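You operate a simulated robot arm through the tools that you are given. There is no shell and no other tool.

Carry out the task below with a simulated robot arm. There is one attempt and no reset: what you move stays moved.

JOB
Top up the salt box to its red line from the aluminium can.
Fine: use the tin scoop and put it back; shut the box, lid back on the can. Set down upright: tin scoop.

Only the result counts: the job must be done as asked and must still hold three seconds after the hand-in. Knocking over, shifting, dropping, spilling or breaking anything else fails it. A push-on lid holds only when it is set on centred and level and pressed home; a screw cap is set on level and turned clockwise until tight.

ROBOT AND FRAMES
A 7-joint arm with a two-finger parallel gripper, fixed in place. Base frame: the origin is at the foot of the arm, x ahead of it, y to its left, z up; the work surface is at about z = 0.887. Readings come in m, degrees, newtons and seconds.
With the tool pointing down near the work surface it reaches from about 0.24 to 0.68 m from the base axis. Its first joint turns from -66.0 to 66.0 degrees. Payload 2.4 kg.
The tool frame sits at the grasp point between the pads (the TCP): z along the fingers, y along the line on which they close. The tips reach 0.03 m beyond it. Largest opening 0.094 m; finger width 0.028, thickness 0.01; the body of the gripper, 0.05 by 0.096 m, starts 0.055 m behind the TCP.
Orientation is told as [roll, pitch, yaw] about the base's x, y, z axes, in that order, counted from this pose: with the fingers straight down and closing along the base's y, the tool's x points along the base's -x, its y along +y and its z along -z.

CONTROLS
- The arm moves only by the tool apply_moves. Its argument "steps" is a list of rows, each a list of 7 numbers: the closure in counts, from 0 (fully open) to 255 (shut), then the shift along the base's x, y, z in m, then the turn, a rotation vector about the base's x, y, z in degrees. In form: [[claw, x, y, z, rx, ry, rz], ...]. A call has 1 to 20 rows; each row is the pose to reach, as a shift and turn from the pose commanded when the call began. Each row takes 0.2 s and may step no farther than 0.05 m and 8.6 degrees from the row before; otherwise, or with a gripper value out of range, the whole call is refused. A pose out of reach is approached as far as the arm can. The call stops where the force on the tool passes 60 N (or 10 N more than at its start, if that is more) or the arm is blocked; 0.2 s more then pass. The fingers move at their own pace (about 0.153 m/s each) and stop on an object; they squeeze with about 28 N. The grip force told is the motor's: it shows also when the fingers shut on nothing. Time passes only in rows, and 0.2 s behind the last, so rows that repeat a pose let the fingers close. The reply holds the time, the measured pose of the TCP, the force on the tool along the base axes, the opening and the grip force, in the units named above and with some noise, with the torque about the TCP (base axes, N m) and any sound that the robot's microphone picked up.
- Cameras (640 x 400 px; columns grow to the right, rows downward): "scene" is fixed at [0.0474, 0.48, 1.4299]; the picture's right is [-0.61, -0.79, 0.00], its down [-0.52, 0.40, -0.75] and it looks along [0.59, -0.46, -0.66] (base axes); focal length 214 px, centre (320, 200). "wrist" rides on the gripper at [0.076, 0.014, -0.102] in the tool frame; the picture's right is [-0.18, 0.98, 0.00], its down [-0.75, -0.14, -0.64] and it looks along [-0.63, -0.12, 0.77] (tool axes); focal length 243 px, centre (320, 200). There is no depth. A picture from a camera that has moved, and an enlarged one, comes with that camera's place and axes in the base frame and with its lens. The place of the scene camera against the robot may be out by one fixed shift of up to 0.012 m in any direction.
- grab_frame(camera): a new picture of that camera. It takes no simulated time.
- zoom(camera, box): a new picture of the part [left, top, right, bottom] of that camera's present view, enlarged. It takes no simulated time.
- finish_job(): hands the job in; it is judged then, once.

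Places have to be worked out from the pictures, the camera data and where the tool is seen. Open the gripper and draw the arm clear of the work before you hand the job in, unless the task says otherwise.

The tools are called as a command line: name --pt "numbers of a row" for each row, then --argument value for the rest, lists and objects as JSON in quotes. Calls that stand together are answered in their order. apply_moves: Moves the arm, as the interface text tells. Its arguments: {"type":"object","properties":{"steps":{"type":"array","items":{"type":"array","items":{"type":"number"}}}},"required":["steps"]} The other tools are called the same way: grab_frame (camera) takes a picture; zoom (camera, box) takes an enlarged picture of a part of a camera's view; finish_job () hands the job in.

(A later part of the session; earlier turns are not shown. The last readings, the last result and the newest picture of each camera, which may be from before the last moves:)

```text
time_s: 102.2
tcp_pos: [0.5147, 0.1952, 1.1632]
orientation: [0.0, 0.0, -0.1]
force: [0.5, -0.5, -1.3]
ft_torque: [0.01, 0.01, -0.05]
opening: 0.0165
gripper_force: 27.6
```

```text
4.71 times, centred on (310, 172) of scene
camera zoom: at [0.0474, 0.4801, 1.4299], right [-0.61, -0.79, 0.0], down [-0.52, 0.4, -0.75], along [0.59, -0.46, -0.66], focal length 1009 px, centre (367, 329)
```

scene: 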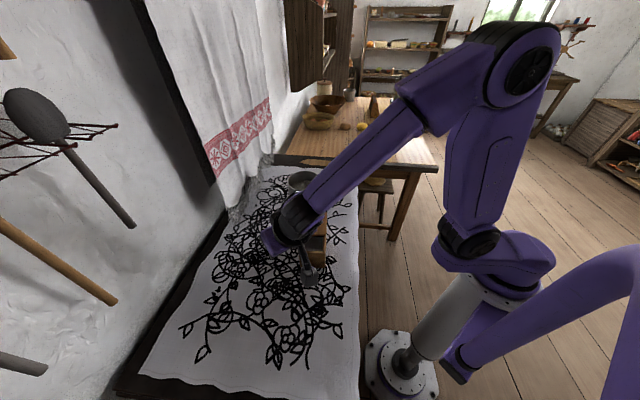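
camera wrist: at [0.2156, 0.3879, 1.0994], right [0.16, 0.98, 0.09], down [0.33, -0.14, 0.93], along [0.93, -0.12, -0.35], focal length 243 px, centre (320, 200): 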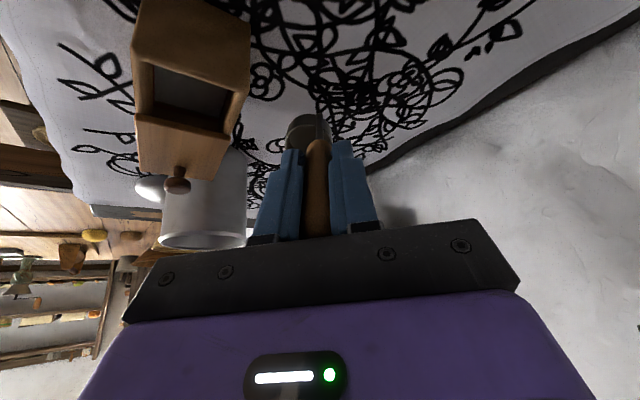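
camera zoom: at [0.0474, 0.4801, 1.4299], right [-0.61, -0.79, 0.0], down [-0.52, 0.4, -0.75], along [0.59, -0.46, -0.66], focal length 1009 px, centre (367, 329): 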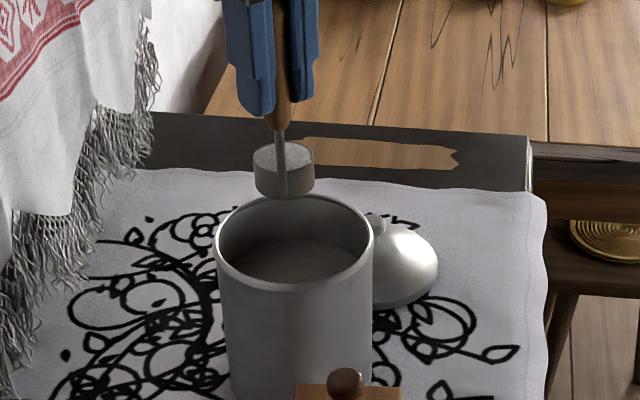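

A third full cup. I'll carry it to the pre-pour point again.

apply_moves --pt "255 -0.006 0.004 0 0 0 0" --pt "255 -0.02 0.0127 0 0 0 0" --pt "255 -0.041 0.026 0 0 0 0" --pt "255 -0.065 0.0412 -0.002 0 0 0" --pt "255 -0.09 0.057 -0.006 0 0 0" --pt "255 -0.115 0.073 -0.012 0 0 0" --pt "255 -0.14 0.0888 -0.02 0 0 0" --pt "255 -0.16 0.1015 -0.03 0 0 0" --pt "255 -0.175 0.111 -0.038 0 0 0" --pt "255 -0.182 0.1155 -0.043 0 0 0" --pt "255 -0.1841 0.1168 -0.044 0 0 0" --pt "255 -0.1841 0.1168 -0.044 0 0 0"

zoom --camera "wrist" --box '[225, 40, 365, 180]'

```text
time_s: 104.8
tcp_pos: [0.3327, 0.3118, 1.1153]
orientation: [0.0, 0.1, 0.0]
force: [0.0, -0.3, -0.9]
ft_torque: [0.03, 0.0, 0.0]
opening: 0.0167
gripper_force: 28.2
```

```text
2.86 times, centred on (295, 110) of wrist
camera zoom: at [0.2565, 0.3256, 1.2189], right [0.18, 0.98, 0.0], down [0.75, -0.14, 0.64], along [0.63, -0.12, -0.77], focal length 693 px, centre (391, 457)
```

zoom: 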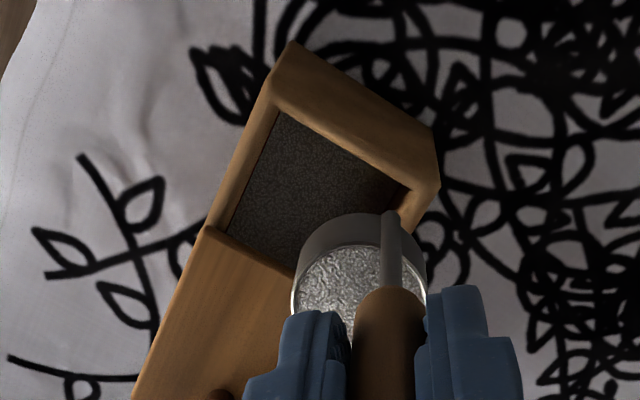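

Same pose as before. I'll lower and tilt through to 52° to empty it.

apply_moves --pt "255 0 0.0005 -0.018 0 0 0" --pt "255 0 0.001 -0.035 0 0 0" --pt "255 0 0.0015 -0.0465 0 0 0" --pt "255 0 -0.0086 -0.0429 7.5 0 0" --pt "255 0 -0.019 -0.0408 15 0 0" --pt "255 0 -0.0296 -0.04 22.5 0 0" --pt "255 0 -0.0403 -0.0405 30 0 0" --pt "255 0 -0.0508 -0.0495 37.5 0 0" --pt "255 0 -0.0609 -0.0529 45 0 0" --pt "255 0 -0.0705 -0.0574 52.5 0 0" --pt "255 0 -0.0705 -0.0574 52.5 0 0"

zoom --camera "scene" --box '[295, 220, 340, 265]'

```text
time_s: 107.2
tcp_pos: [0.3315, 0.2396, 1.0616]
orientation: [52.5, 0.1, -0.1]
force: [0.3, -1.1, -1.5]
ft_torque: [-0.06, 0.02, 0.03]
opening: 0.0171
gripper_force: 27.9
```

```text
8.89 times, centred on (318, 242) of scene
camera zoom: at [0.0474, 0.48, 1.4299], right [-0.61, -0.79, 0.0], down [-0.52, 0.4, -0.75], along [0.59, -0.46, -0.66], focal length 1906 px, centre (342, -178)
```

zoom: 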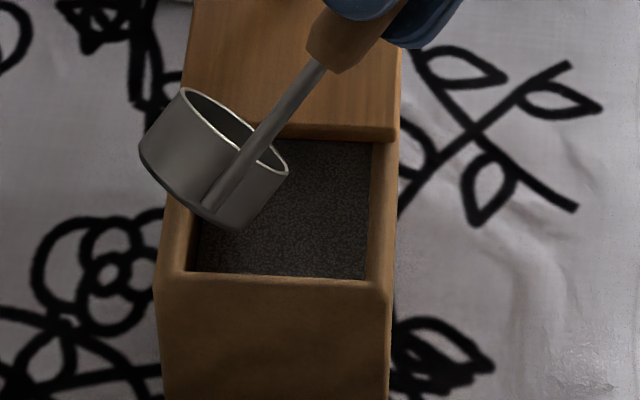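

The cup emptied into the box. I'll go upright and repeat the low view to read the level against the stripe.

apply_moves --pt "255 0 0.0097 0.0037 -7.5 0 0" --pt "255 0 0.0198 0.0071 -15 0 0" --pt "255 0 0.0304 0.0171 -22.5 0 0" --pt "255 0 0.041 0.0206 -30 0 0" --pt "255 0 0.0516 0.0241 -37.5 0 0" --pt "255 0 0.062 0.0291 -45 0 0" --pt "255 0 0.0721 0.0371 -52.5 0 0" --pt "255 0 0.0821 0.062 -52.5 0 0" --pt "255 0.001 0.11 0.087 -52.5 0 0" --pt "255 0.002 0.134 0.087 -52.5 0 0" --pt "255 0.002 0.134 0.087 -52.5 0 0"

apply_moves --pt "255 0 0 0 0 -7.5 0" --pt "255 0 0 -0.01 0 -15 0" --pt "255 0 0 -0.035 0 -22.5 0" --pt "255 0 0 -0.06 0 -30 0" --pt "255 0 0 -0.085 0 -30 0" --pt "255 0 0 -0.1 0 -30 0" --pt "255 0 0 -0.1 0 -30 0"

zoom --camera "wrist" --box '[125, 50, 255, 180]'

zoom --camera "wrist" --box '[140, 90, 190, 130]'

zoom --camera "wrist" --box '[165, 90, 215, 130]'

```text
time_s: 109.6
tcp_pos: [0.3308, 0.3778, 1.1501]
orientation: [0.0, 0.0, 0.1]
force: [-0.6, 0.3, -0.6]
ft_torque: [0.01, -0.01, -0.02]
opening: 0.0166
gripper_force: 27.9
```

```text
time_s: 111.2
tcp_pos: [0.335, 0.3745, 1.0479]
orientation: [0.0, -29.9, 0.1]
force: [-0.1, 0.3, -0.9]
ft_torque: [-0.01, 0.03, 0.02]
opening: 0.0167
gripper_force: 28.0
```

```text
3.08 times, centred on (190, 115) of wrist
camera zoom: at [0.2179, 0.3884, 1.0981], right [0.16, 0.98, 0.09], down [0.33, -0.14, 0.93], along [0.93, -0.12, -0.35], focal length 746 px, centre (720, 462)
```

zoom: 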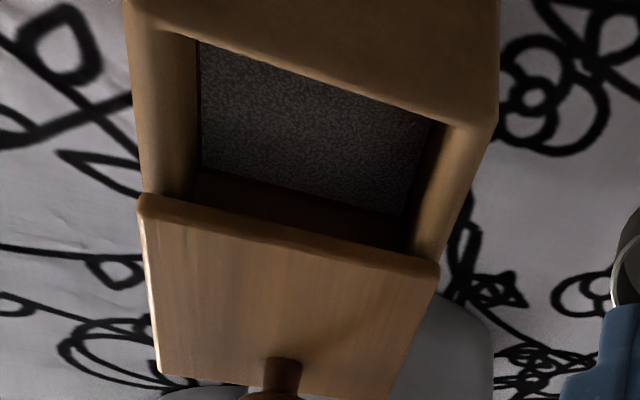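

```text
10.00 times, centred on (165, 110) of wrist
camera zoom: at [0.2179, 0.3884, 1.0981], right [0.16, 0.98, 0.09], down [0.33, -0.14, 0.93], along [0.93, -0.12, -0.35], focal length 2426 px, centre (1870, 1100)
```

zoom: 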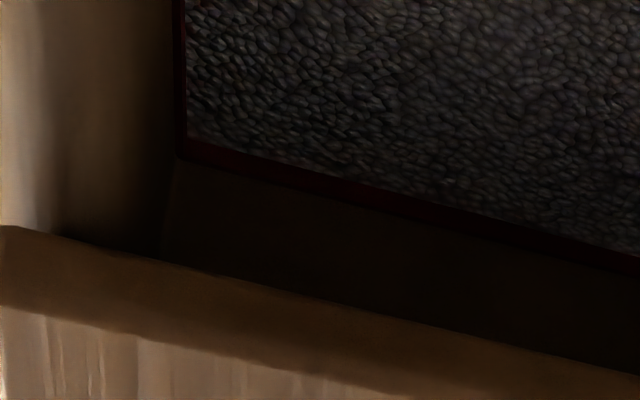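

```text
10.00 times, centred on (190, 110) of wrist
camera zoom: at [0.2179, 0.3884, 1.0981], right [0.16, 0.98, 0.09], down [0.33, -0.14, 0.93], along [0.93, -0.12, -0.35], focal length 2426 px, centre (1620, 1100)
```

zoom: 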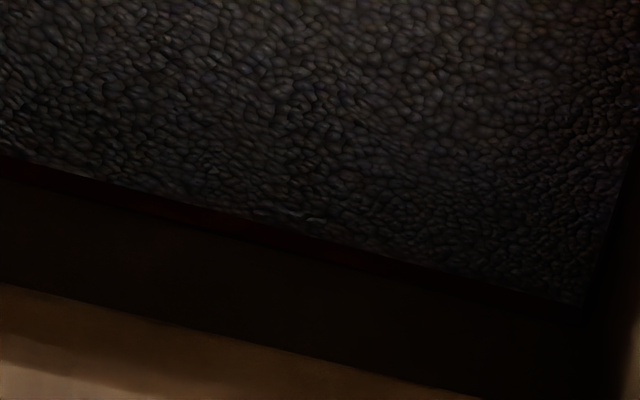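

The level now sits in the middle of the red stripe, so the box is topped up. Next I'll put the scoop back: level the tool and move above its original spot (0.4765, 0.0727).

apply_moves --pt "255 0 0 0.025 0 0 0" --pt "255 0 0 0.05 0 7.5 0" --pt "255 0 0 0.08 0 15 0" --pt "255 0 0 0.1 0 22.5 0" --pt "255 0 0 0.114 0 30 0" --pt "255 0.01 -0.02 0.114 0 30 0" --pt "255 0.025 -0.055 0.114 0 30 0" --pt "255 0.042 -0.095 0.114 0 30 0" --pt "255 0.06 -0.135 0.114 0 30 0" --pt "255 0.078 -0.175 0.114 0 30 0" --pt "255 0.097 -0.215 0.114 0 30 0" --pt "255 0.115 -0.25 0.114 0 30 0" --pt "255 0.131 -0.28 0.114 0 30 0" --pt "255 0.1415 -0.302 0.114 0 30 0" --pt "255 0.1415 -0.302 0.114 0 30 0"

grab_frame --camera "wrist"

```text
time_s: 114.4
tcp_pos: [0.4756, 0.0707, 1.1642]
orientation: [0.0, 0.0, 0.0]
force: [-0.1, 0.6, -1.0]
ft_torque: [0.03, 0.01, 0.01]
opening: 0.0168
gripper_force: 28.0
```

```text
taken
camera wrist: at [0.4007, 0.0851, 1.2654], right [0.18, 0.98, 0.0], down [0.75, -0.14, 0.64], along [0.63, -0.12, -0.77], focal length 243 px, centre (320, 200)
```

wrist: 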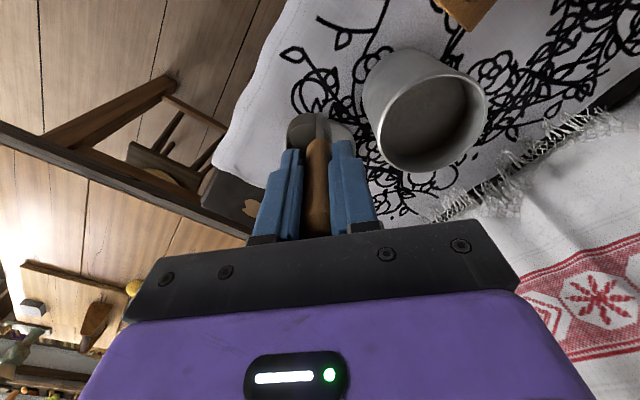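

Positioned over the original spot. I'll descend to just above the table and compare with the original scene picture.

apply_moves --pt "255 0.0003 0.0015 -0.04 0 0 0" --pt "255 0.0003 0.0015 -0.08 0 0 0" --pt "255 0.0003 0.0015 -0.12 0 0 0" --pt "255 0.0003 0.0015 -0.15 0 0 0" --pt "255 0.0003 0.0015 -0.168 0 0 0" --pt "255 0.0003 0.0015 -0.168 0 0 0"

zoom --camera "scene" --box '[325, 165, 355, 215]'

```text
time_s: 115.8
tcp_pos: [0.4773, 0.0739, 0.9974]
orientation: [-0.1, -0.1, 0.0]
force: [0.1, -0.1, -0.6]
ft_torque: [-0.02, 0.01, 0.01]
opening: 0.0167
gripper_force: 28.1
```

```text
8.00 times, centred on (340, 190) of scene
camera zoom: at [0.0474, 0.4801, 1.4299], right [-0.61, -0.79, 0.0], down [-0.52, 0.4, -0.75], along [0.59, -0.46, -0.66], focal length 1716 px, centre (160, 280)
```

zoom: 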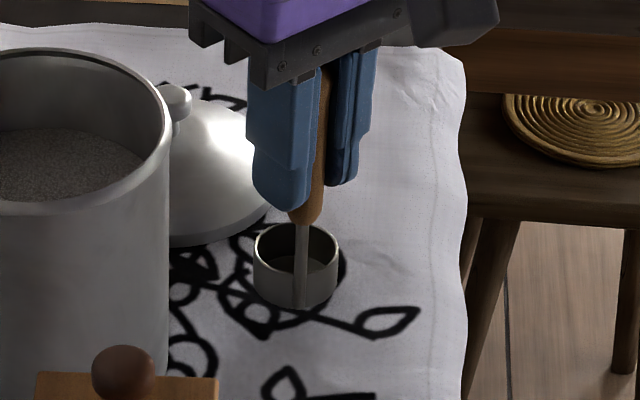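

The cup is about 2 mm toward (+x, +y) and roughly 8–11 mm above the cloth. I'll correct by (−0.0012, −0.0017) and lower gently.

apply_moves --pt "255 -0.0012 -0.0017 -0.003 0 0 0" --pt "255 -0.0012 -0.0017 -0.006 0 0 0" --pt "255 -0.0012 -0.0017 -0.008 0 0 0" --pt "255 -0.0012 -0.0017 -0.01 0 0 0" --pt "255 -0.0012 -0.0017 -0.01 0 0 0"

zoom --camera "scene" --box '[325, 165, 355, 215]'

```text
time_s: 117.0
tcp_pos: [0.476, 0.0726, 0.9861]
orientation: [0.0, -0.2, 0.0]
force: [-3.1, 1.8, 23.9]
ft_torque: [-0.2, -0.44, -0.03]
opening: 0.017
gripper_force: 28.0
```

```text
8.00 times, centred on (340, 190) of scene
camera zoom: at [0.0469, 0.48, 1.43], right [-0.61, -0.79, 0.0], down [-0.52, 0.4, -0.75], along [0.6, -0.46, -0.66], focal length 1716 px, centre (160, 280)
```

zoom: 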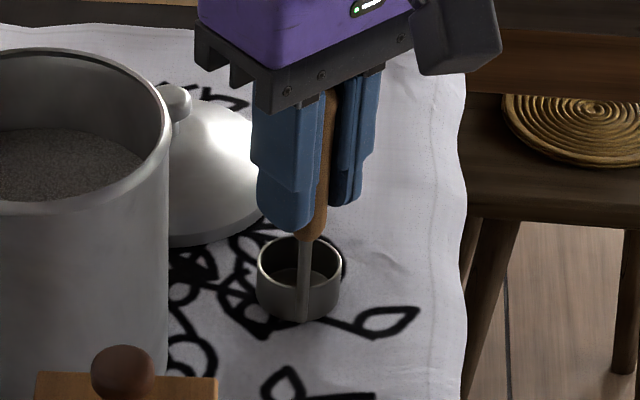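

The scoop is down (+24 N) and matches its original picture position. I'll relieve the pressure and then open the fingers gradually.

apply_moves --pt "255 0 0 0.001 0 0 0" --pt "255 0 0 0.0015 0 0 0" --pt "255 0 0 0.0015 0 0 0"

```text
time_s: 117.8
tcp_pos: [0.4758, 0.0724, 0.9861]
orientation: [0.0, 0.0, 0.1]
force: [1.4, 3.2, 14.6]
ft_torque: [0.08, -0.67, 0.08]
opening: 0.0169
gripper_force: 27.4
```

apply_moves --pt "255 0 0 0.0007 0 0 0" --pt "255 0 0 0.0012 0 0 0" --pt "255 0 0 0.0012 0 0 0"

zoom --camera "wrist" --box '[240, 80, 400, 240]'

```text
time_s: 118.6
tcp_pos: [0.4739, 0.0719, 0.986]
orientation: [-0.1, 0.2, 0.0]
force: [0.6, 0.3, -0.5]
ft_torque: [-0.03, -0.04, 0.01]
opening: 0.0171
gripper_force: 28.7
```

```text
2.50 times, centred on (320, 160) of wrist
camera zoom: at [0.3987, 0.086, 1.0889], right [0.18, 0.98, 0.0], down [0.76, -0.14, 0.64], along [0.63, -0.12, -0.77], focal length 606 px, centre (320, 300)
```

zoom: 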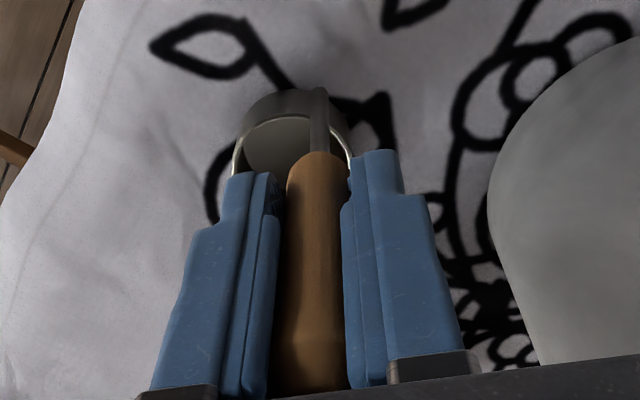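

The force is about zero, so it's just resting. I'll open the fingers in stages.

apply_moves --pt "200 0 0 0 0 0 0" --pt "190 0 0 0 0 0 0" --pt "170 0 0 0 0 0 0" --pt "140 0 0 0 0 0 0" --pt "110 0 0 0 0 0 0" --pt "110 0 0 0 0 0 0"

zoom --camera "wrist" --box '[240, 80, 400, 240]'

zoom --camera "scene" --box '[325, 165, 355, 215]'

```text
time_s: 120.0
tcp_pos: [0.4749, 0.0726, 0.9875]
orientation: [0.0, 0.0, 0.0]
force: [0.3, -0.2, -0.8]
ft_torque: [0.02, -0.01, 0.01]
opening: 0.0534
gripper_force: 0.1
```

```text
2.50 times, centred on (320, 160) of wrist
camera zoom: at [0.3992, 0.0864, 1.0893], right [0.18, 0.98, 0.0], down [0.75, -0.14, 0.64], along [0.63, -0.12, -0.77], focal length 606 px, centre (320, 300)
```

zoom: 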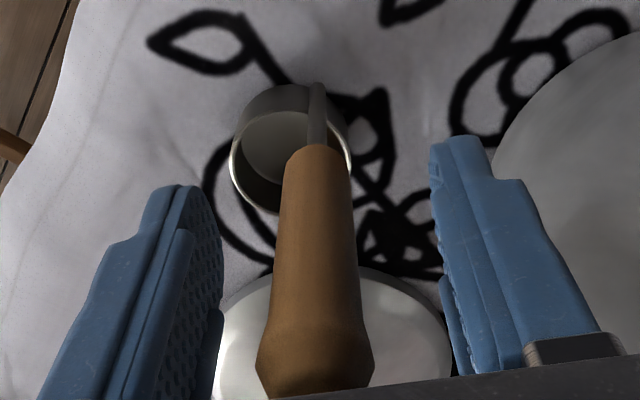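

```text
8.00 times, centred on (340, 190) of scene
camera zoom: at [0.0474, 0.48, 1.4299], right [-0.61, -0.79, 0.0], down [-0.52, 0.4, -0.75], along [0.59, -0.46, -0.66], focal length 1716 px, centre (160, 280)
```

zoom: 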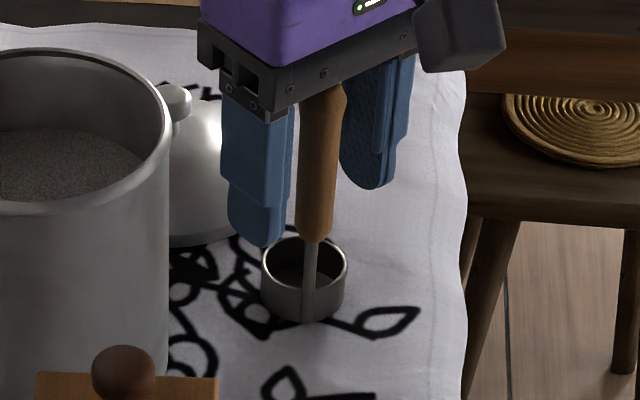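

The scoop stands free between the open fingers, though the handle seems to lean slightly. I'll rise straight up and check that it stands upright.

apply_moves --pt "110 0 0 0.01 0 0 0" --pt "110 0 0 0.03 0 0 0" --pt "110 0 0 0.06 0 0 0" --pt "110 0 0 0.1 0 0 0" --pt "110 -0.02 0 0.13 0 0 0" --pt "110 -0.04 0 0.15 0 0 0" --pt "110 -0.04 0 0.15 0 0 0"

zoom --camera "scene" --box '[325, 165, 355, 215]'

grab_frame --camera "wrist"

```text
time_s: 121.6
tcp_pos: [0.4341, 0.0714, 1.1371]
orientation: [0.0, 0.0, 0.0]
force: [-0.4, 0.1, -0.9]
ft_torque: [-0.02, 0.01, -0.03]
opening: 0.0535
gripper_force: 0.0
```

```text
8.00 times, centred on (340, 190) of scene
camera zoom: at [0.0473, 0.48, 1.4299], right [-0.61, -0.79, 0.0], down [-0.52, 0.4, -0.75], along [0.59, -0.46, -0.66], focal length 1716 px, centre (160, 280)
```

zoom: 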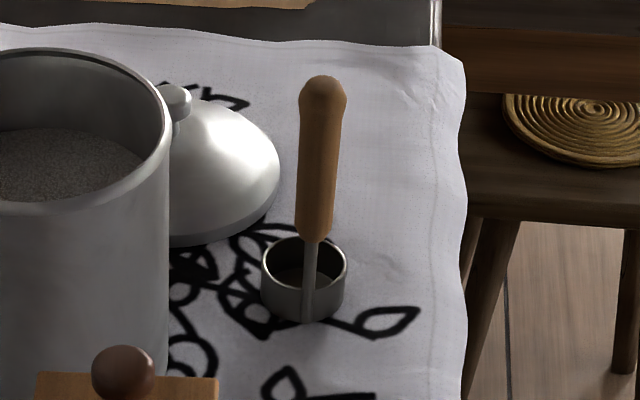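

```text
taken
camera wrist: at [0.3583, 0.0852, 1.2393], right [0.18, 0.98, 0.0], down [0.75, -0.14, 0.64], along [0.63, -0.12, -0.77], focal length 243 px, centre (320, 200)
```

wrist: 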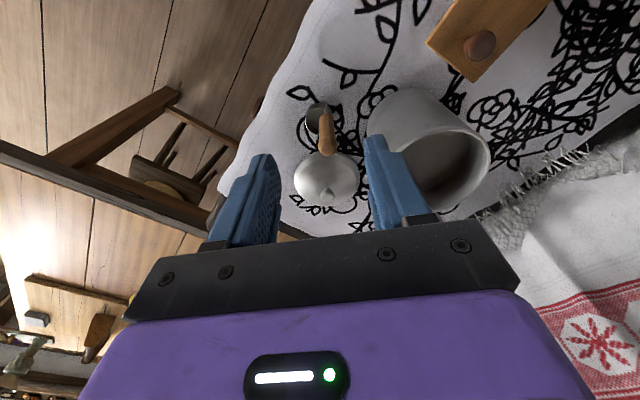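

The scoop is back upright, within about 5 mm of where it stood, with the same handle direction. Now I'll shut the box: turn to yaw 49.5° so the fingers straddle the lid knob along the slide direction, and line up above it.

apply_moves --pt "140 -0.003 0.025 0 0 0 8.25" --pt "140 -0.006 0.05 0 0 0 16.5" --pt "140 -0.009 0.075 0 0 0 24.75" --pt "140 -0.012 0.1 0 0 0 33" --pt "140 -0.015 0.125 -0.01 0 0 41.25" --pt "140 -0.0187 0.149 -0.03 0 0 49.5" --pt "140 -0.0187 0.149 -0.05 0 0 49.5" --pt "140 -0.0187 0.149 -0.05 0 0 49.5"

grab_frame --camera "wrist"

zoom --camera "scene" --box '[280, 180, 350, 275]'

```text
time_s: 123.4
tcp_pos: [0.4152, 0.2211, 1.087]
orientation: [-0.1, 0.0, 49.5]
force: [0.5, 0.2, -0.1]
ft_torque: [-0.02, -0.02, 0.01]
opening: 0.0422
gripper_force: 0.1
```

```text
taken
camera wrist: at [0.3556, 0.1726, 1.1891], right [-0.63, 0.78, 0.0], down [0.6, 0.48, 0.64], along [0.5, 0.4, -0.77], focal length 243 px, centre (320, 200)
```

wrist: 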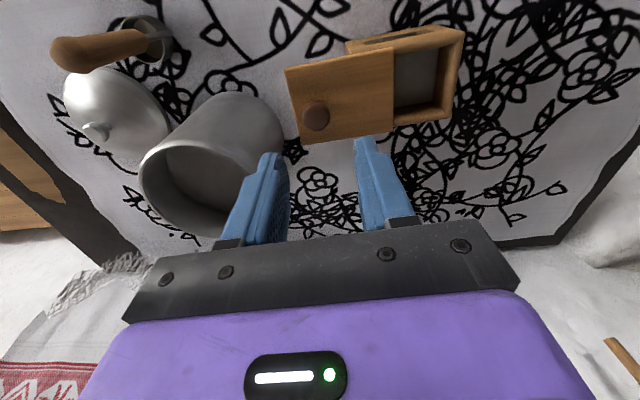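

```text
4.21 times, centred on (315, 228) of scene
camera zoom: at [0.0474, 0.4801, 1.4299], right [-0.61, -0.79, 0.0], down [-0.52, 0.4, -0.75], along [0.59, -0.46, -0.66], focal length 903 px, centre (341, 84)
```

zoom: 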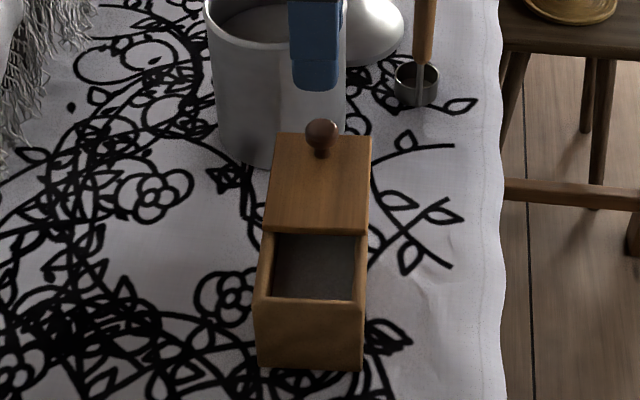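

The knob resolves to (0.417, 0.218), and about 55 mm of travel is needed to close. I'll lower around it, narrow the opening to about 3 cm without squeezing, and push the lid along (−0.749, 0.663).

apply_moves --pt "140 0.0014 -0.0033 -0.03 0 0 0" --pt "140 0.0014 -0.0033 -0.06 0 0 0" --pt "140 0.0014 -0.0033 -0.078 0 0 0" --pt "140 0.0014 -0.0033 -0.084 0 0 0" --pt "170 0.0014 -0.0033 -0.084 0 0 0" --pt "175 0.0014 -0.0033 -0.084 0 0 0"

grab_frame --camera "wrist"

```text
time_s: 124.8
tcp_pos: [0.4178, 0.2161, 1.0032]
orientation: [0.0, -0.1, 49.5]
force: [-0.5, -1.0, -0.1]
ft_torque: [0.0, 0.01, 0.0]
opening: 0.0296
gripper_force: 0.1
```

```text
taken
camera wrist: at [0.3576, 0.1674, 1.1048], right [-0.63, 0.78, 0.0], down [0.6, 0.48, 0.64], along [0.5, 0.4, -0.77], focal length 243 px, centre (320, 200)
```

wrist: 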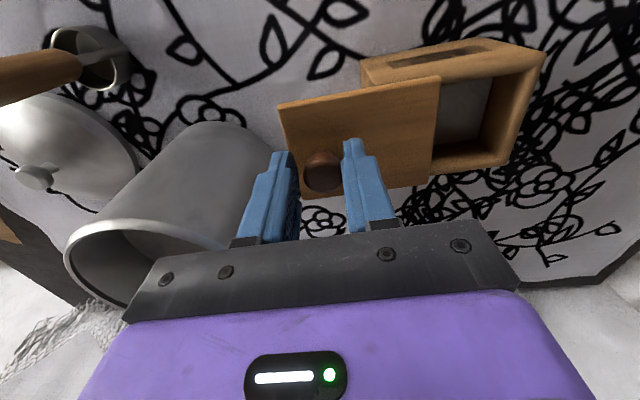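

The knob sits freely between the fingers. I'll push the lid about 33 mm along the closing direction and check.

apply_moves --pt "175 -0.0022 0.002 0 0 0 0" --pt "175 -0.0045 0.004 0 0 0 0" --pt "175 -0.0067 0.006 0 0 0 0" --pt "175 -0.009 0.008 0 0 0 0" --pt "175 -0.0112 0.0099 0 0 0 0" --pt "175 -0.0135 0.0119 0 0 0 0" --pt "175 -0.0157 0.0139 0 0 0 0" --pt "175 -0.018 0.0159 0 0 0 0" --pt "175 -0.0202 0.0179 0 0 0 0" --pt "175 -0.0225 0.0199 0 0 0 0" --pt "175 -0.0247 0.0219 0 0 0 0" --pt "175 -0.0262 0.0232 0 0 0 0"

grab_frame --camera "wrist"

zoom --camera "scene" --box '[290, 215, 340, 275]'

```text
time_s: 127.4
tcp_pos: [0.3905, 0.2399, 1.0025]
orientation: [0.0, 0.2, 49.5]
force: [-0.8, 0.7, 0.4]
ft_torque: [0.03, 0.0, 0.02]
opening: 0.0296
gripper_force: 0.1
```

```text
taken
camera wrist: at [0.3318, 0.1916, 1.1046], right [-0.63, 0.78, 0.0], down [0.6, 0.48, 0.64], along [0.5, 0.4, -0.77], focal length 243 px, centre (320, 200)
```

wrist: 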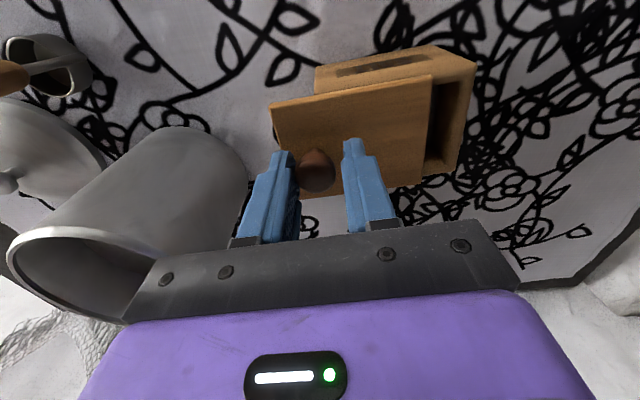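

```text
6.67 times, centred on (315, 245) of scene
camera zoom: at [0.0474, 0.48, 1.4299], right [-0.61, -0.79, 0.0], down [-0.52, 0.4, -0.75], along [0.59, -0.46, -0.66], focal length 1430 px, centre (353, -100)
```

zoom: 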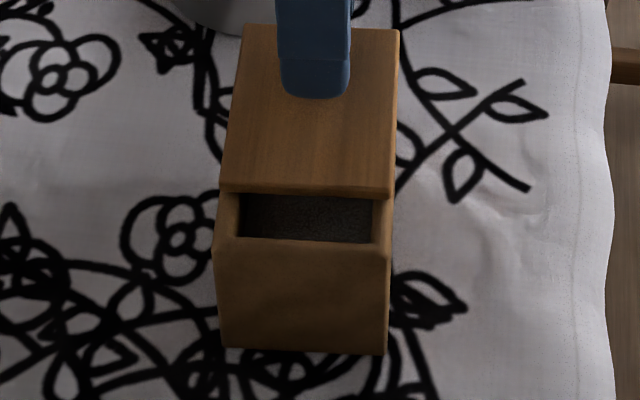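

The lid is sliding with almost no force and the box stays still. I'll push another 22 mm.

apply_moves --pt "175 -0.0022 0.002 0 0 0 0" --pt "175 -0.0045 0.004 0 0 0 0" --pt "175 -0.0067 0.006 0 0 0 0" --pt "175 -0.009 0.008 0 0 0 0" --pt "175 -0.0112 0.0099 0 0 0 0" --pt "175 -0.0135 0.0119 0 0 0 0" --pt "175 -0.015 0.0133 0 0 0 0" --pt "175 -0.0165 0.0146 0 0 0 0"

grab_frame --camera "wrist"

zoom --camera "scene" --box '[290, 215, 340, 275]'

```text
time_s: 129.2
tcp_pos: [0.3753, 0.2547, 1.0027]
orientation: [-0.1, 0.0, 49.5]
force: [0.6, -1.1, 0.1]
ft_torque: [-0.03, -0.01, 0.0]
opening: 0.0293
gripper_force: 0.3
```

```text
taken
camera wrist: at [0.3146, 0.2066, 1.1053], right [-0.63, 0.78, 0.0], down [0.6, 0.48, 0.64], along [0.5, 0.4, -0.77], focal length 243 px, centre (320, 200)
```

wrist: 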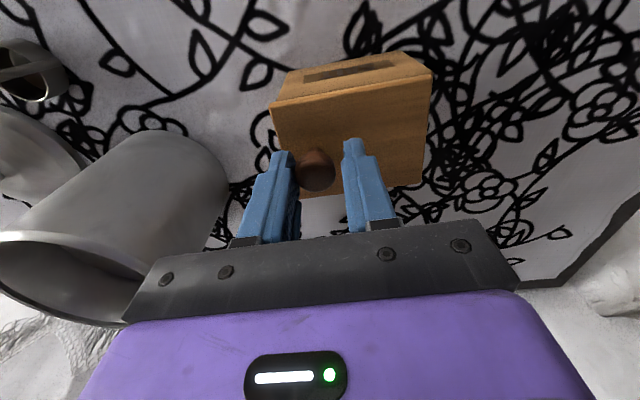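

```text
6.67 times, centred on (315, 245) of scene
camera zoom: at [0.0474, 0.48, 1.4299], right [-0.61, -0.79, 0.0], down [-0.52, 0.4, -0.75], along [0.59, -0.46, -0.66], focal length 1430 px, centre (353, -100)
```

zoom: 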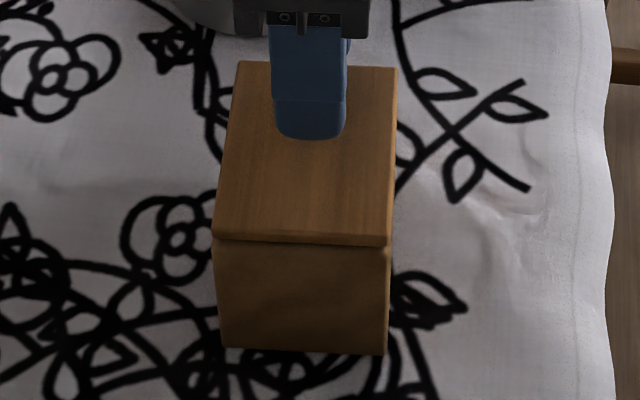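

The lid looks nearly closed. I'll zoom closer on the end to see whether it's flush.

zoom --camera "scene" --box '[303, 240, 331, 275]'

zoom --camera "wrist" --box '[255, 45, 445, 205]'

```text
11.43 times, centred on (317, 258) of scene
camera zoom: at [0.0474, 0.48, 1.4299], right [-0.61, -0.79, 0.0], down [-0.52, 0.4, -0.75], along [0.59, -0.46, -0.66], focal length 2451 px, centre (354, -457)
```

zoom: 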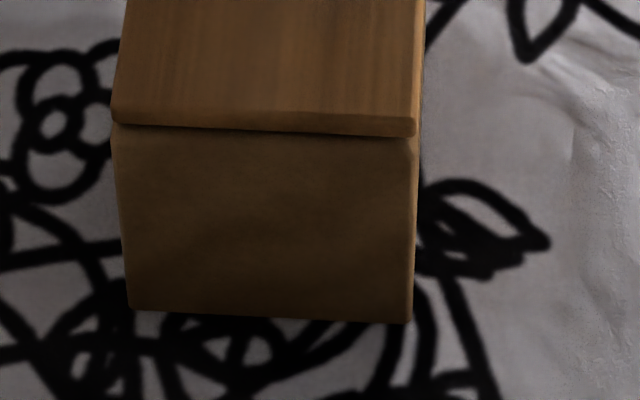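

```text
2.50 times, centred on (350, 125) of wrist
camera zoom: at [0.3146, 0.2066, 1.1053], right [-0.63, 0.78, 0.0], down [0.6, 0.48, 0.64], along [0.5, 0.4, -0.77], focal length 606 px, centre (245, 388)
```

zoom: 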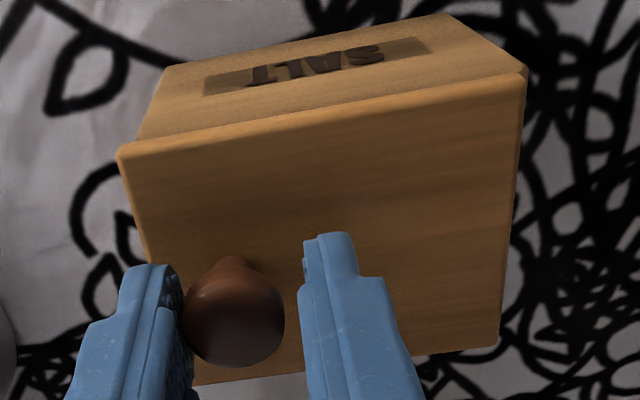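

It's not quite flush, with about 3 mm left. I'll push on in 1 mm steps until a stop is felt.

apply_moves --pt "175 -0.0007 0.0007 0 0 0 0" --pt "175 -0.0015 0.0013 0 0 0 0" --pt "175 -0.0022 0.002 0 0 0 0"

zoom --camera "scene" --box '[303, 240, 331, 275]'

```text
time_s: 130.0
tcp_pos: [0.3719, 0.2567, 1.0026]
orientation: [0.1, 0.0, 49.4]
force: [0.2, -0.9, 0.5]
ft_torque: [0.03, -0.01, -0.03]
opening: 0.0295
gripper_force: 0.3
```

```text
11.43 times, centred on (317, 258) of scene
camera zoom: at [0.0474, 0.48, 1.4299], right [-0.61, -0.79, 0.0], down [-0.52, 0.4, -0.75], along [0.59, -0.46, -0.66], focal length 2451 px, centre (354, -457)
```

zoom: 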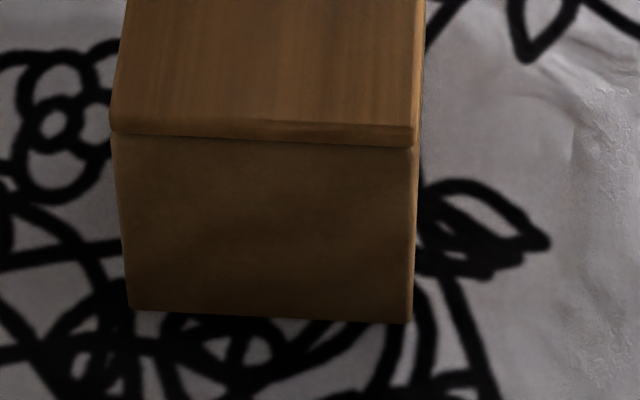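

The lid now lines up as in the original picture. I'll nudge 1 mm more to check for the end stop.

apply_moves --pt "175 -0.0004 0.0003 0 0 0 0" --pt "175 -0.0007 0.0007 0 0 0 0" --pt "175 -0.0007 0.0007 0 0 0 0"

zoom --camera "scene" --box '[303, 240, 331, 275]'

```text
time_s: 130.8
tcp_pos: [0.3717, 0.2559, 1.0027]
orientation: [0.0, 0.0, 49.4]
force: [0.7, 0.2, 0.2]
ft_torque: [-0.01, -0.01, -0.01]
opening: 0.0294
gripper_force: 0.1
```

```text
11.43 times, centred on (317, 258) of scene
camera zoom: at [0.0474, 0.48, 1.4299], right [-0.61, -0.79, 0.0], down [-0.52, 0.4, -0.75], along [0.59, -0.46, -0.66], focal length 2451 px, centre (354, -457)
```

zoom: 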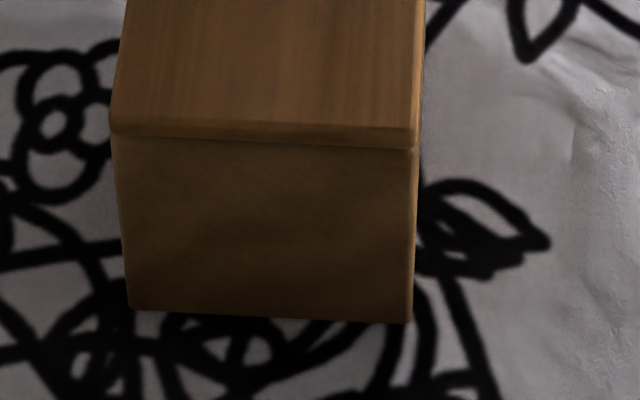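

apply_moves --pt "175 -0.0005 0.0004 0 0 0 0" --pt "175 -0.001 0.0009 0 0 0 0" --pt "175 -0.0015 0.0013 0 0 0 0" --pt "175 -0.0015 0.0013 0 0 0 0"

zoom --camera "scene" --box '[303, 240, 331, 275]'

```text
time_s: 131.8
tcp_pos: [0.3722, 0.2584, 1.0028]
orientation: [0.0, 0.1, 49.5]
force: [2.3, -1.2, 1.0]
ft_torque: [-0.01, -0.06, 0.02]
opening: 0.0309
gripper_force: 1.1
```

```text
11.43 times, centred on (317, 258) of scene
camera zoom: at [0.0474, 0.48, 1.4299], right [-0.61, -0.79, 0.0], down [-0.52, 0.4, -0.75], along [0.59, -0.46, -0.66], focal length 2451 px, centre (354, -457)
```

zoom: 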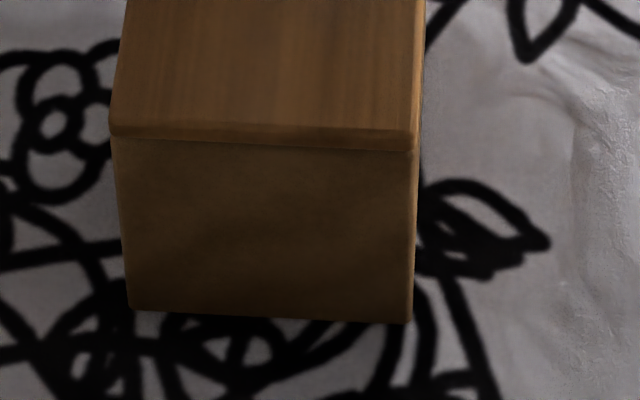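

The force reads about 2.6 N against the push and the fingers flexed slightly, so the lid is at its end stop and flush. I'll back off slightly, open and rise.

apply_moves --pt "175 0.0011 -0.001 0 0 0 0" --pt "160 0.003 -0.0027 0 0 0 0" --pt "140 0.003 -0.0027 0 0 0 0" --pt "140 0.003 -0.0027 0.02 0 0 0" --pt "140 0.003 -0.0027 0.06 0 0 0" --pt "140 0.003 -0.0027 0.1 0 0 0" --pt "140 0.003 -0.0027 0.14 0 0 0" --pt "140 0.003 -0.0027 0.14 0 0 0"

grab_frame --camera "wrist"

zoom --camera "scene" --box '[290, 215, 340, 275]'

```text
time_s: 133.6
tcp_pos: [0.3733, 0.2557, 1.1442]
orientation: [0.1, 0.0, 49.5]
force: [-0.5, 0.4, -0.4]
ft_torque: [0.04, 0.0, -0.02]
opening: 0.0426
gripper_force: 0.0
```

```text
taken
camera wrist: at [0.3141, 0.2063, 1.2469], right [-0.63, 0.78, 0.0], down [0.6, 0.48, 0.64], along [0.5, 0.4, -0.77], focal length 243 px, centre (320, 200)
```

wrist: 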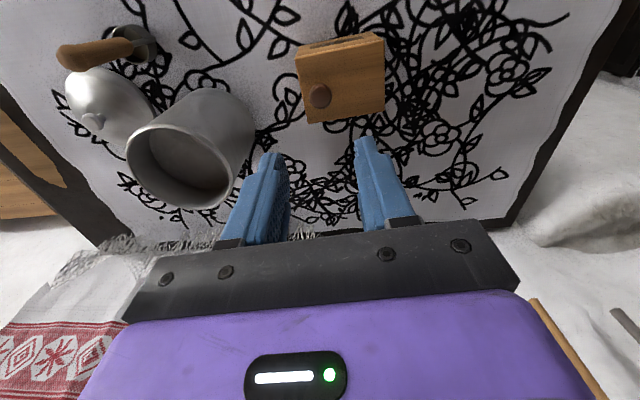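

```text
6.67 times, centred on (315, 245) of scene
camera zoom: at [0.0474, 0.48, 1.4299], right [-0.61, -0.79, 0.0], down [-0.52, 0.4, -0.75], along [0.59, -0.46, -0.66], focal length 1430 px, centre (353, -100)
```

zoom: 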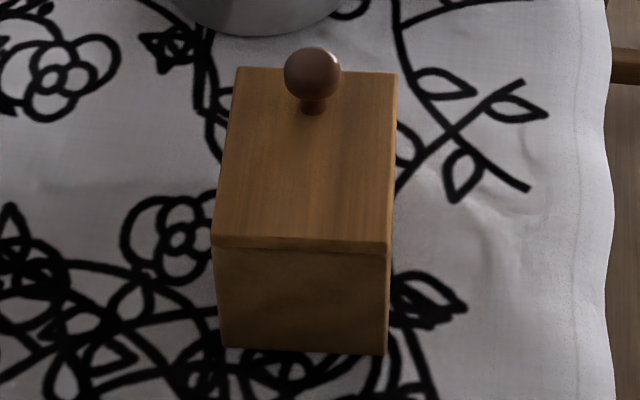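

The box is shut and its picture matches the original. Now for the can lid: I'll return to yaw 0 and move above the lid at about (0.604, 0.052).

apply_moves --pt "140 0.015 -0.013 0.01 0 0 -6" --pt "100 0.045 -0.04 0.01 0 0 -13" --pt "60 0.08 -0.071 0.01 0 0 -20" --pt "0 0.115 -0.102 0.01 0 0 -27" --pt "0 0.15 -0.133 0.01 0 0 -34" --pt "0 0.185 -0.164 0.01 0 0 -41" --pt "0 0.215 -0.19 0.0 0 0 -47" --pt "0 0.2307 -0.2037 -0.02 0 0 -49.5" --pt "0 0.2307 -0.2037 -0.05 0 0 -49.5" --pt "0 0.2307 -0.2037 -0.08 0 0 -49.5" --pt "0 0.2307 -0.2037 -0.08 0 0 -49.5"

grab_frame --camera "wrist"

zoom --camera "wrist" --box '[240, 60, 400, 220]'

```text
time_s: 136.0
tcp_pos: [0.6049, 0.0526, 1.0615]
orientation: [0.0, 0.0, 0.0]
force: [0.3, -0.2, 0.4]
ft_torque: [0.0, 0.02, -0.02]
opening: 0.094
gripper_force: 0.0
```

```text
taken
camera wrist: at [0.5291, 0.0669, 1.1631], right [0.18, 0.98, 0.0], down [0.75, -0.14, 0.64], along [0.63, -0.12, -0.77], focal length 243 px, centre (320, 200)
```

wrist: 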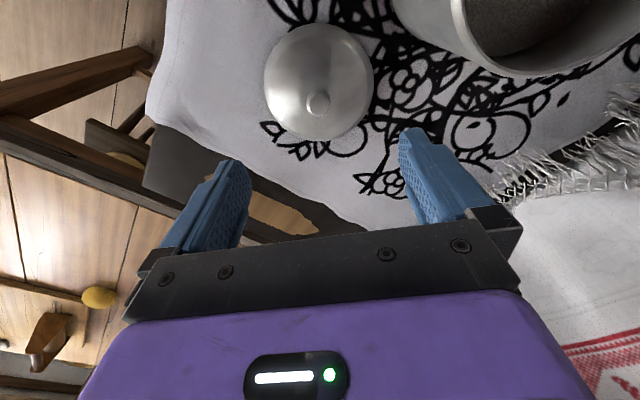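

```text
2.50 times, centred on (320, 140) of wrist
camera zoom: at [0.5291, 0.0669, 1.1631], right [0.18, 0.98, 0.0], down [0.75, -0.14, 0.64], along [0.63, -0.12, -0.77], focal length 606 px, centre (320, 350)
```

zoom: 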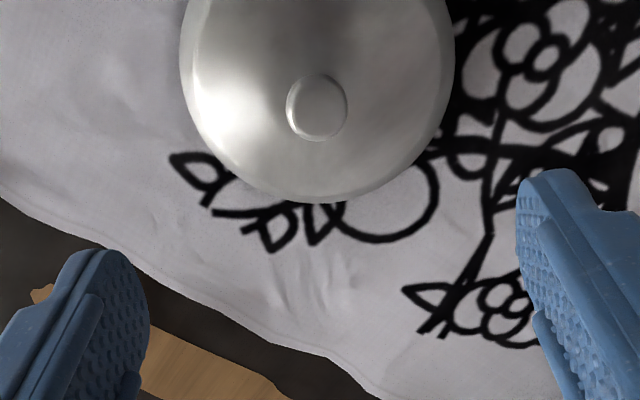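

The knob reads (0.6034, 0.052). For the first grip it sat +0.8 mm in x from the TCP, so I'll shift by (−0.0025, −0.0009) and lower to repeat that grip.

apply_moves --pt "0 -0.0025 -0.0009 -0.035 0 0 0" --pt "0 -0.0025 -0.0009 -0.07 0 0 0" --pt "0 -0.0025 -0.0009 -0.1 0 0 0" --pt "0 -0.0025 -0.0009 -0.114 0 0 0" --pt "0 -0.0025 -0.0009 -0.116 0 0 0" --pt "0 -0.0025 -0.0009 -0.116 0 0 0"

zoom --camera "wrist" --box '[240, 100, 400, 220]'

```text
time_s: 137.4
tcp_pos: [0.6026, 0.0529, 0.9473]
orientation: [0.0, 0.0, 0.0]
force: [0.0, 0.0, 0.0]
ft_torque: [-0.04, -0.02, 0.01]
opening: 0.0941
gripper_force: 0.1
```

```text
3.33 times, centred on (320, 160) of wrist
camera zoom: at [0.527, 0.067, 1.0488], right [0.18, 0.98, 0.0], down [0.75, -0.14, 0.64], along [0.63, -0.12, -0.77], focal length 809 px, centre (320, 333)
```

zoom: 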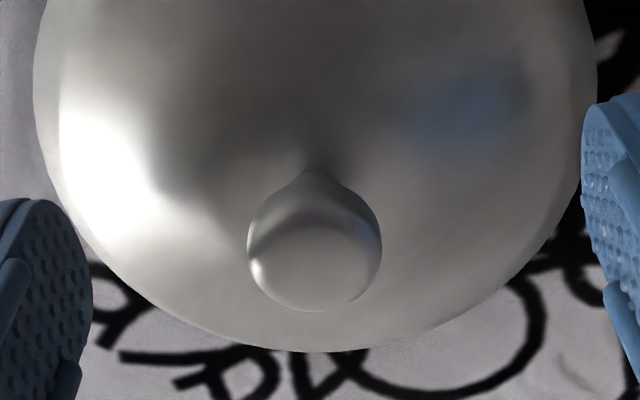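

The knob appears at the same spot in the picture as at the first grip (about (319, 173)). I'll close.

apply_moves --pt "160 0 -0.001 -0.001 0 0 0" --pt "190 0 -0.001 -0.001 0 0 0" --pt "255 0 -0.001 -0.001 0 0 0" --pt "255 0 -0.001 -0.001 0 0 0" --pt "255 0 -0.001 -0.001 0 0 0"

zoom --camera "wrist" --box '[240, 100, 400, 220]'

```text
time_s: 138.6
tcp_pos: [0.6026, 0.0527, 0.9459]
orientation: [0.0, 0.1, 0.0]
force: [0.4, 0.3, -0.2]
ft_torque: [-0.01, -0.04, -0.02]
opening: 0.0213
gripper_force: 27.5
```

```text
3.33 times, centred on (320, 160) of wrist
camera zoom: at [0.5268, 0.0657, 1.0481], right [0.18, 0.98, 0.0], down [0.75, -0.14, 0.64], along [0.63, -0.12, -0.77], focal length 809 px, centre (320, 333)
```

zoom: 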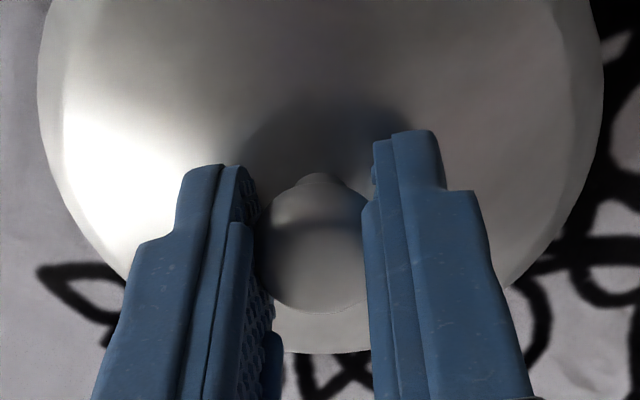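

Gripped at 0.0213 m, the same as the first time. I'll lift it and carry it over the can.

apply_moves --pt "255 0 0 0.01 0 0 0" --pt "255 0 0 0.04 0 0 0" --pt "255 0 0 0.08 0 0 0" --pt "255 0 0 0.12 0 0 0" --pt "255 0 0 0.16 0 0 0" --pt "255 0 0 0.2 0 0 0" --pt "255 -0.012 0.021 0.215 0 0 0" --pt "255 -0.03 0.0525 0.215 0 0 0" --pt "255 -0.048 0.084 0.215 0 0 0" --pt "255 -0.065 0.114 0.215 0 0 0" --pt "255 -0.0731 0.1278 0.215 0 0 0" --pt "255 -0.0731 0.1278 0.215 0 0 0" --pt "255 -0.0731 0.1278 0.215 0 0 0"

grab_frame --camera "wrist"

zoom --camera "scene" --box '[270, 110, 350, 225]'

```text
time_s: 141.4
tcp_pos: [0.5306, 0.1798, 1.1611]
orientation: [0.0, -0.1, 0.0]
force: [0.5, 0.2, -0.5]
ft_torque: [0.01, -0.01, 0.03]
opening: 0.0212
gripper_force: 28.3
```

```text
taken
camera wrist: at [0.4543, 0.1943, 1.2636], right [0.18, 0.98, 0.0], down [0.75, -0.14, 0.64], along [0.63, -0.12, -0.77], focal length 243 px, centre (320, 200)
```

wrist: 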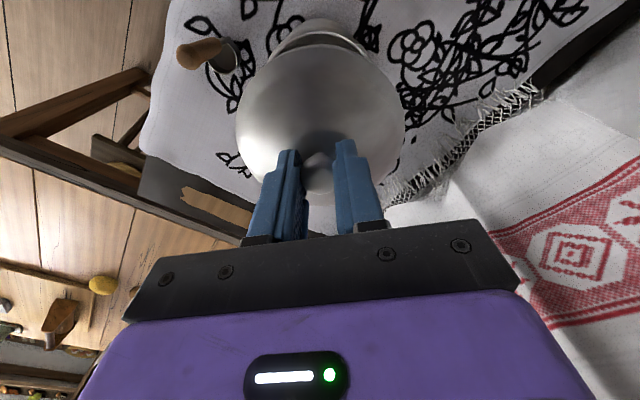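

```text
3.48 times, centred on (310, 168) of scene
camera zoom: at [0.0474, 0.4801, 1.4299], right [-0.61, -0.79, 0.0], down [-0.52, 0.4, -0.75], along [0.59, -0.46, -0.66], focal length 746 px, centre (355, 313)
```

zoom: 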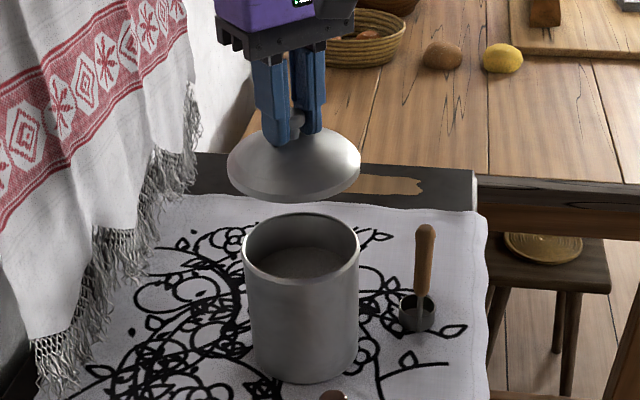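

The lid is about 1–2 mm toward (+x, +y) of the can axis, judging by both readings and picture. I'll correct by (−0.0013, −0.001) and lower to about 12 mm above the seat.

apply_moves --pt "255 -0.0013 -0.001 -0.02 0 0 0" --pt "255 -0.0013 -0.001 -0.045 0 0 0" --pt "255 -0.0013 -0.001 -0.062 0 0 0" --pt "255 -0.0013 -0.001 -0.07 0 0 0" --pt "255 -0.0013 -0.001 -0.07 0 0 0"

zoom --camera "scene" --box '[275, 150, 345, 220]'

grab_frame --camera "wrist"

```text
time_s: 142.6
tcp_pos: [0.5283, 0.1787, 1.0898]
orientation: [-0.1, 0.0, -0.1]
force: [-1.0, -0.3, -1.3]
ft_torque: [0.03, 0.02, -0.01]
opening: 0.0214
gripper_force: 27.6
```

```text
5.71 times, centred on (310, 185) of scene
camera zoom: at [0.0474, 0.4801, 1.4299], right [-0.61, -0.79, 0.0], down [-0.52, 0.4, -0.75], along [0.59, -0.46, -0.66], focal length 1226 px, centre (377, 286)
```

zoom: 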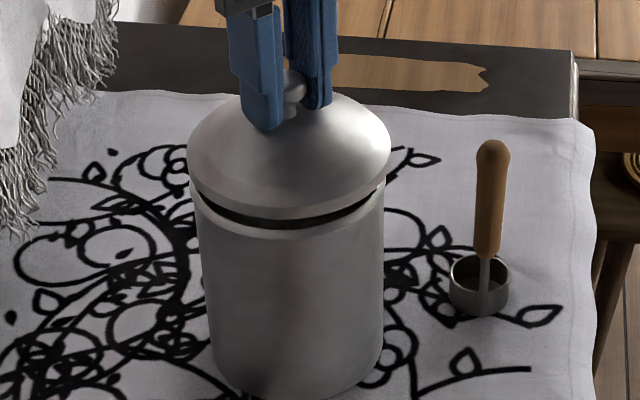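

```text
taken
camera wrist: at [0.4524, 0.1921, 1.1927], right [0.18, 0.98, 0.0], down [0.75, -0.14, 0.64], along [0.63, -0.12, -0.77], focal length 243 px, centre (320, 200)
```

wrist: 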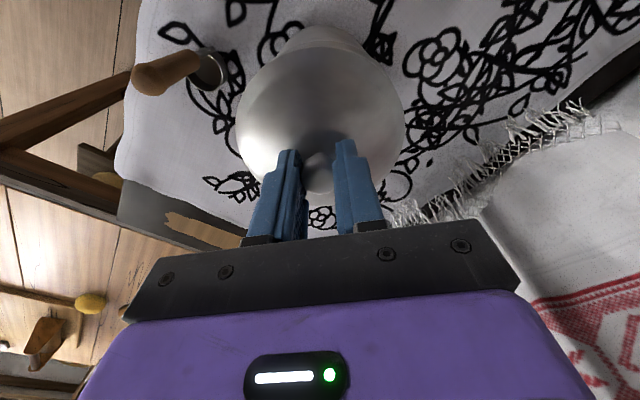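

The lid hangs level and centred about 1 cm above the rim. I'll trim (+0.0006, +0.0008) and lower onto the rim in small steps, watching the force.

apply_moves --pt "255 0.0006 0.0008 -0.003 0 0 0" --pt "255 0.0006 0.0008 -0.006 0 0 0" --pt "255 0.0006 0.0008 -0.008 0 0 0" --pt "255 0.0006 0.0008 -0.0095 0 0 0" --pt "255 0.0006 0.0008 -0.0095 0 0 0"

zoom --camera "scene" --box '[275, 150, 345, 220]'

```text
time_s: 143.8
tcp_pos: [0.5279, 0.1786, 1.0811]
orientation: [0.0, 0.0, -0.1]
force: [0.2, 0.0, -1.3]
ft_torque: [-0.01, 0.0, 0.04]
opening: 0.0212
gripper_force: 27.7
```

```text
5.71 times, centred on (310, 185) of scene
camera zoom: at [0.0474, 0.4801, 1.4299], right [-0.61, -0.79, 0.0], down [-0.52, 0.4, -0.75], along [0.59, -0.46, -0.66], focal length 1226 px, centre (377, 286)
```

zoom: 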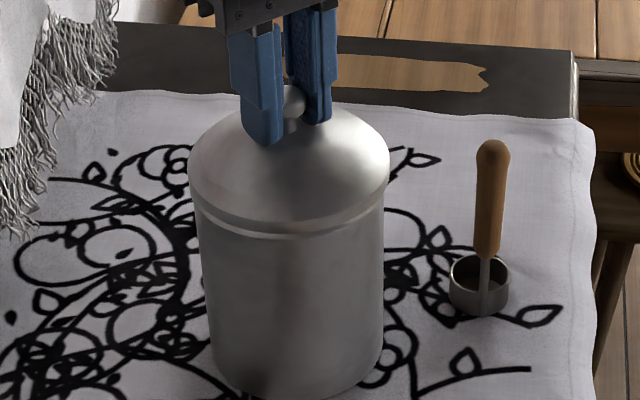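

No contact yet at z≈1.081. Retracing my commanded shifts, the lid should go about +1 mm in y, so I'll apply that and keep lowering in 1 mm steps.

apply_moves --pt "255 -0.0003 0.001 0 0 0 0" --pt "255 -0.0003 0.001 -0.001 0 0 0" --pt "255 -0.0003 0.001 -0.002 0 0 0" --pt "255 -0.0003 0.001 -0.003 0 0 0" --pt "255 -0.0003 0.001 -0.003 0 0 0"

```text
time_s: 145.0
tcp_pos: [0.5291, 0.1797, 1.0805]
orientation: [0.1, -0.4, -0.1]
force: [-9.0, -1.7, 35.4]
ft_torque: [-0.09, 0.21, 0.03]
opening: 0.0213
gripper_force: 27.8
```

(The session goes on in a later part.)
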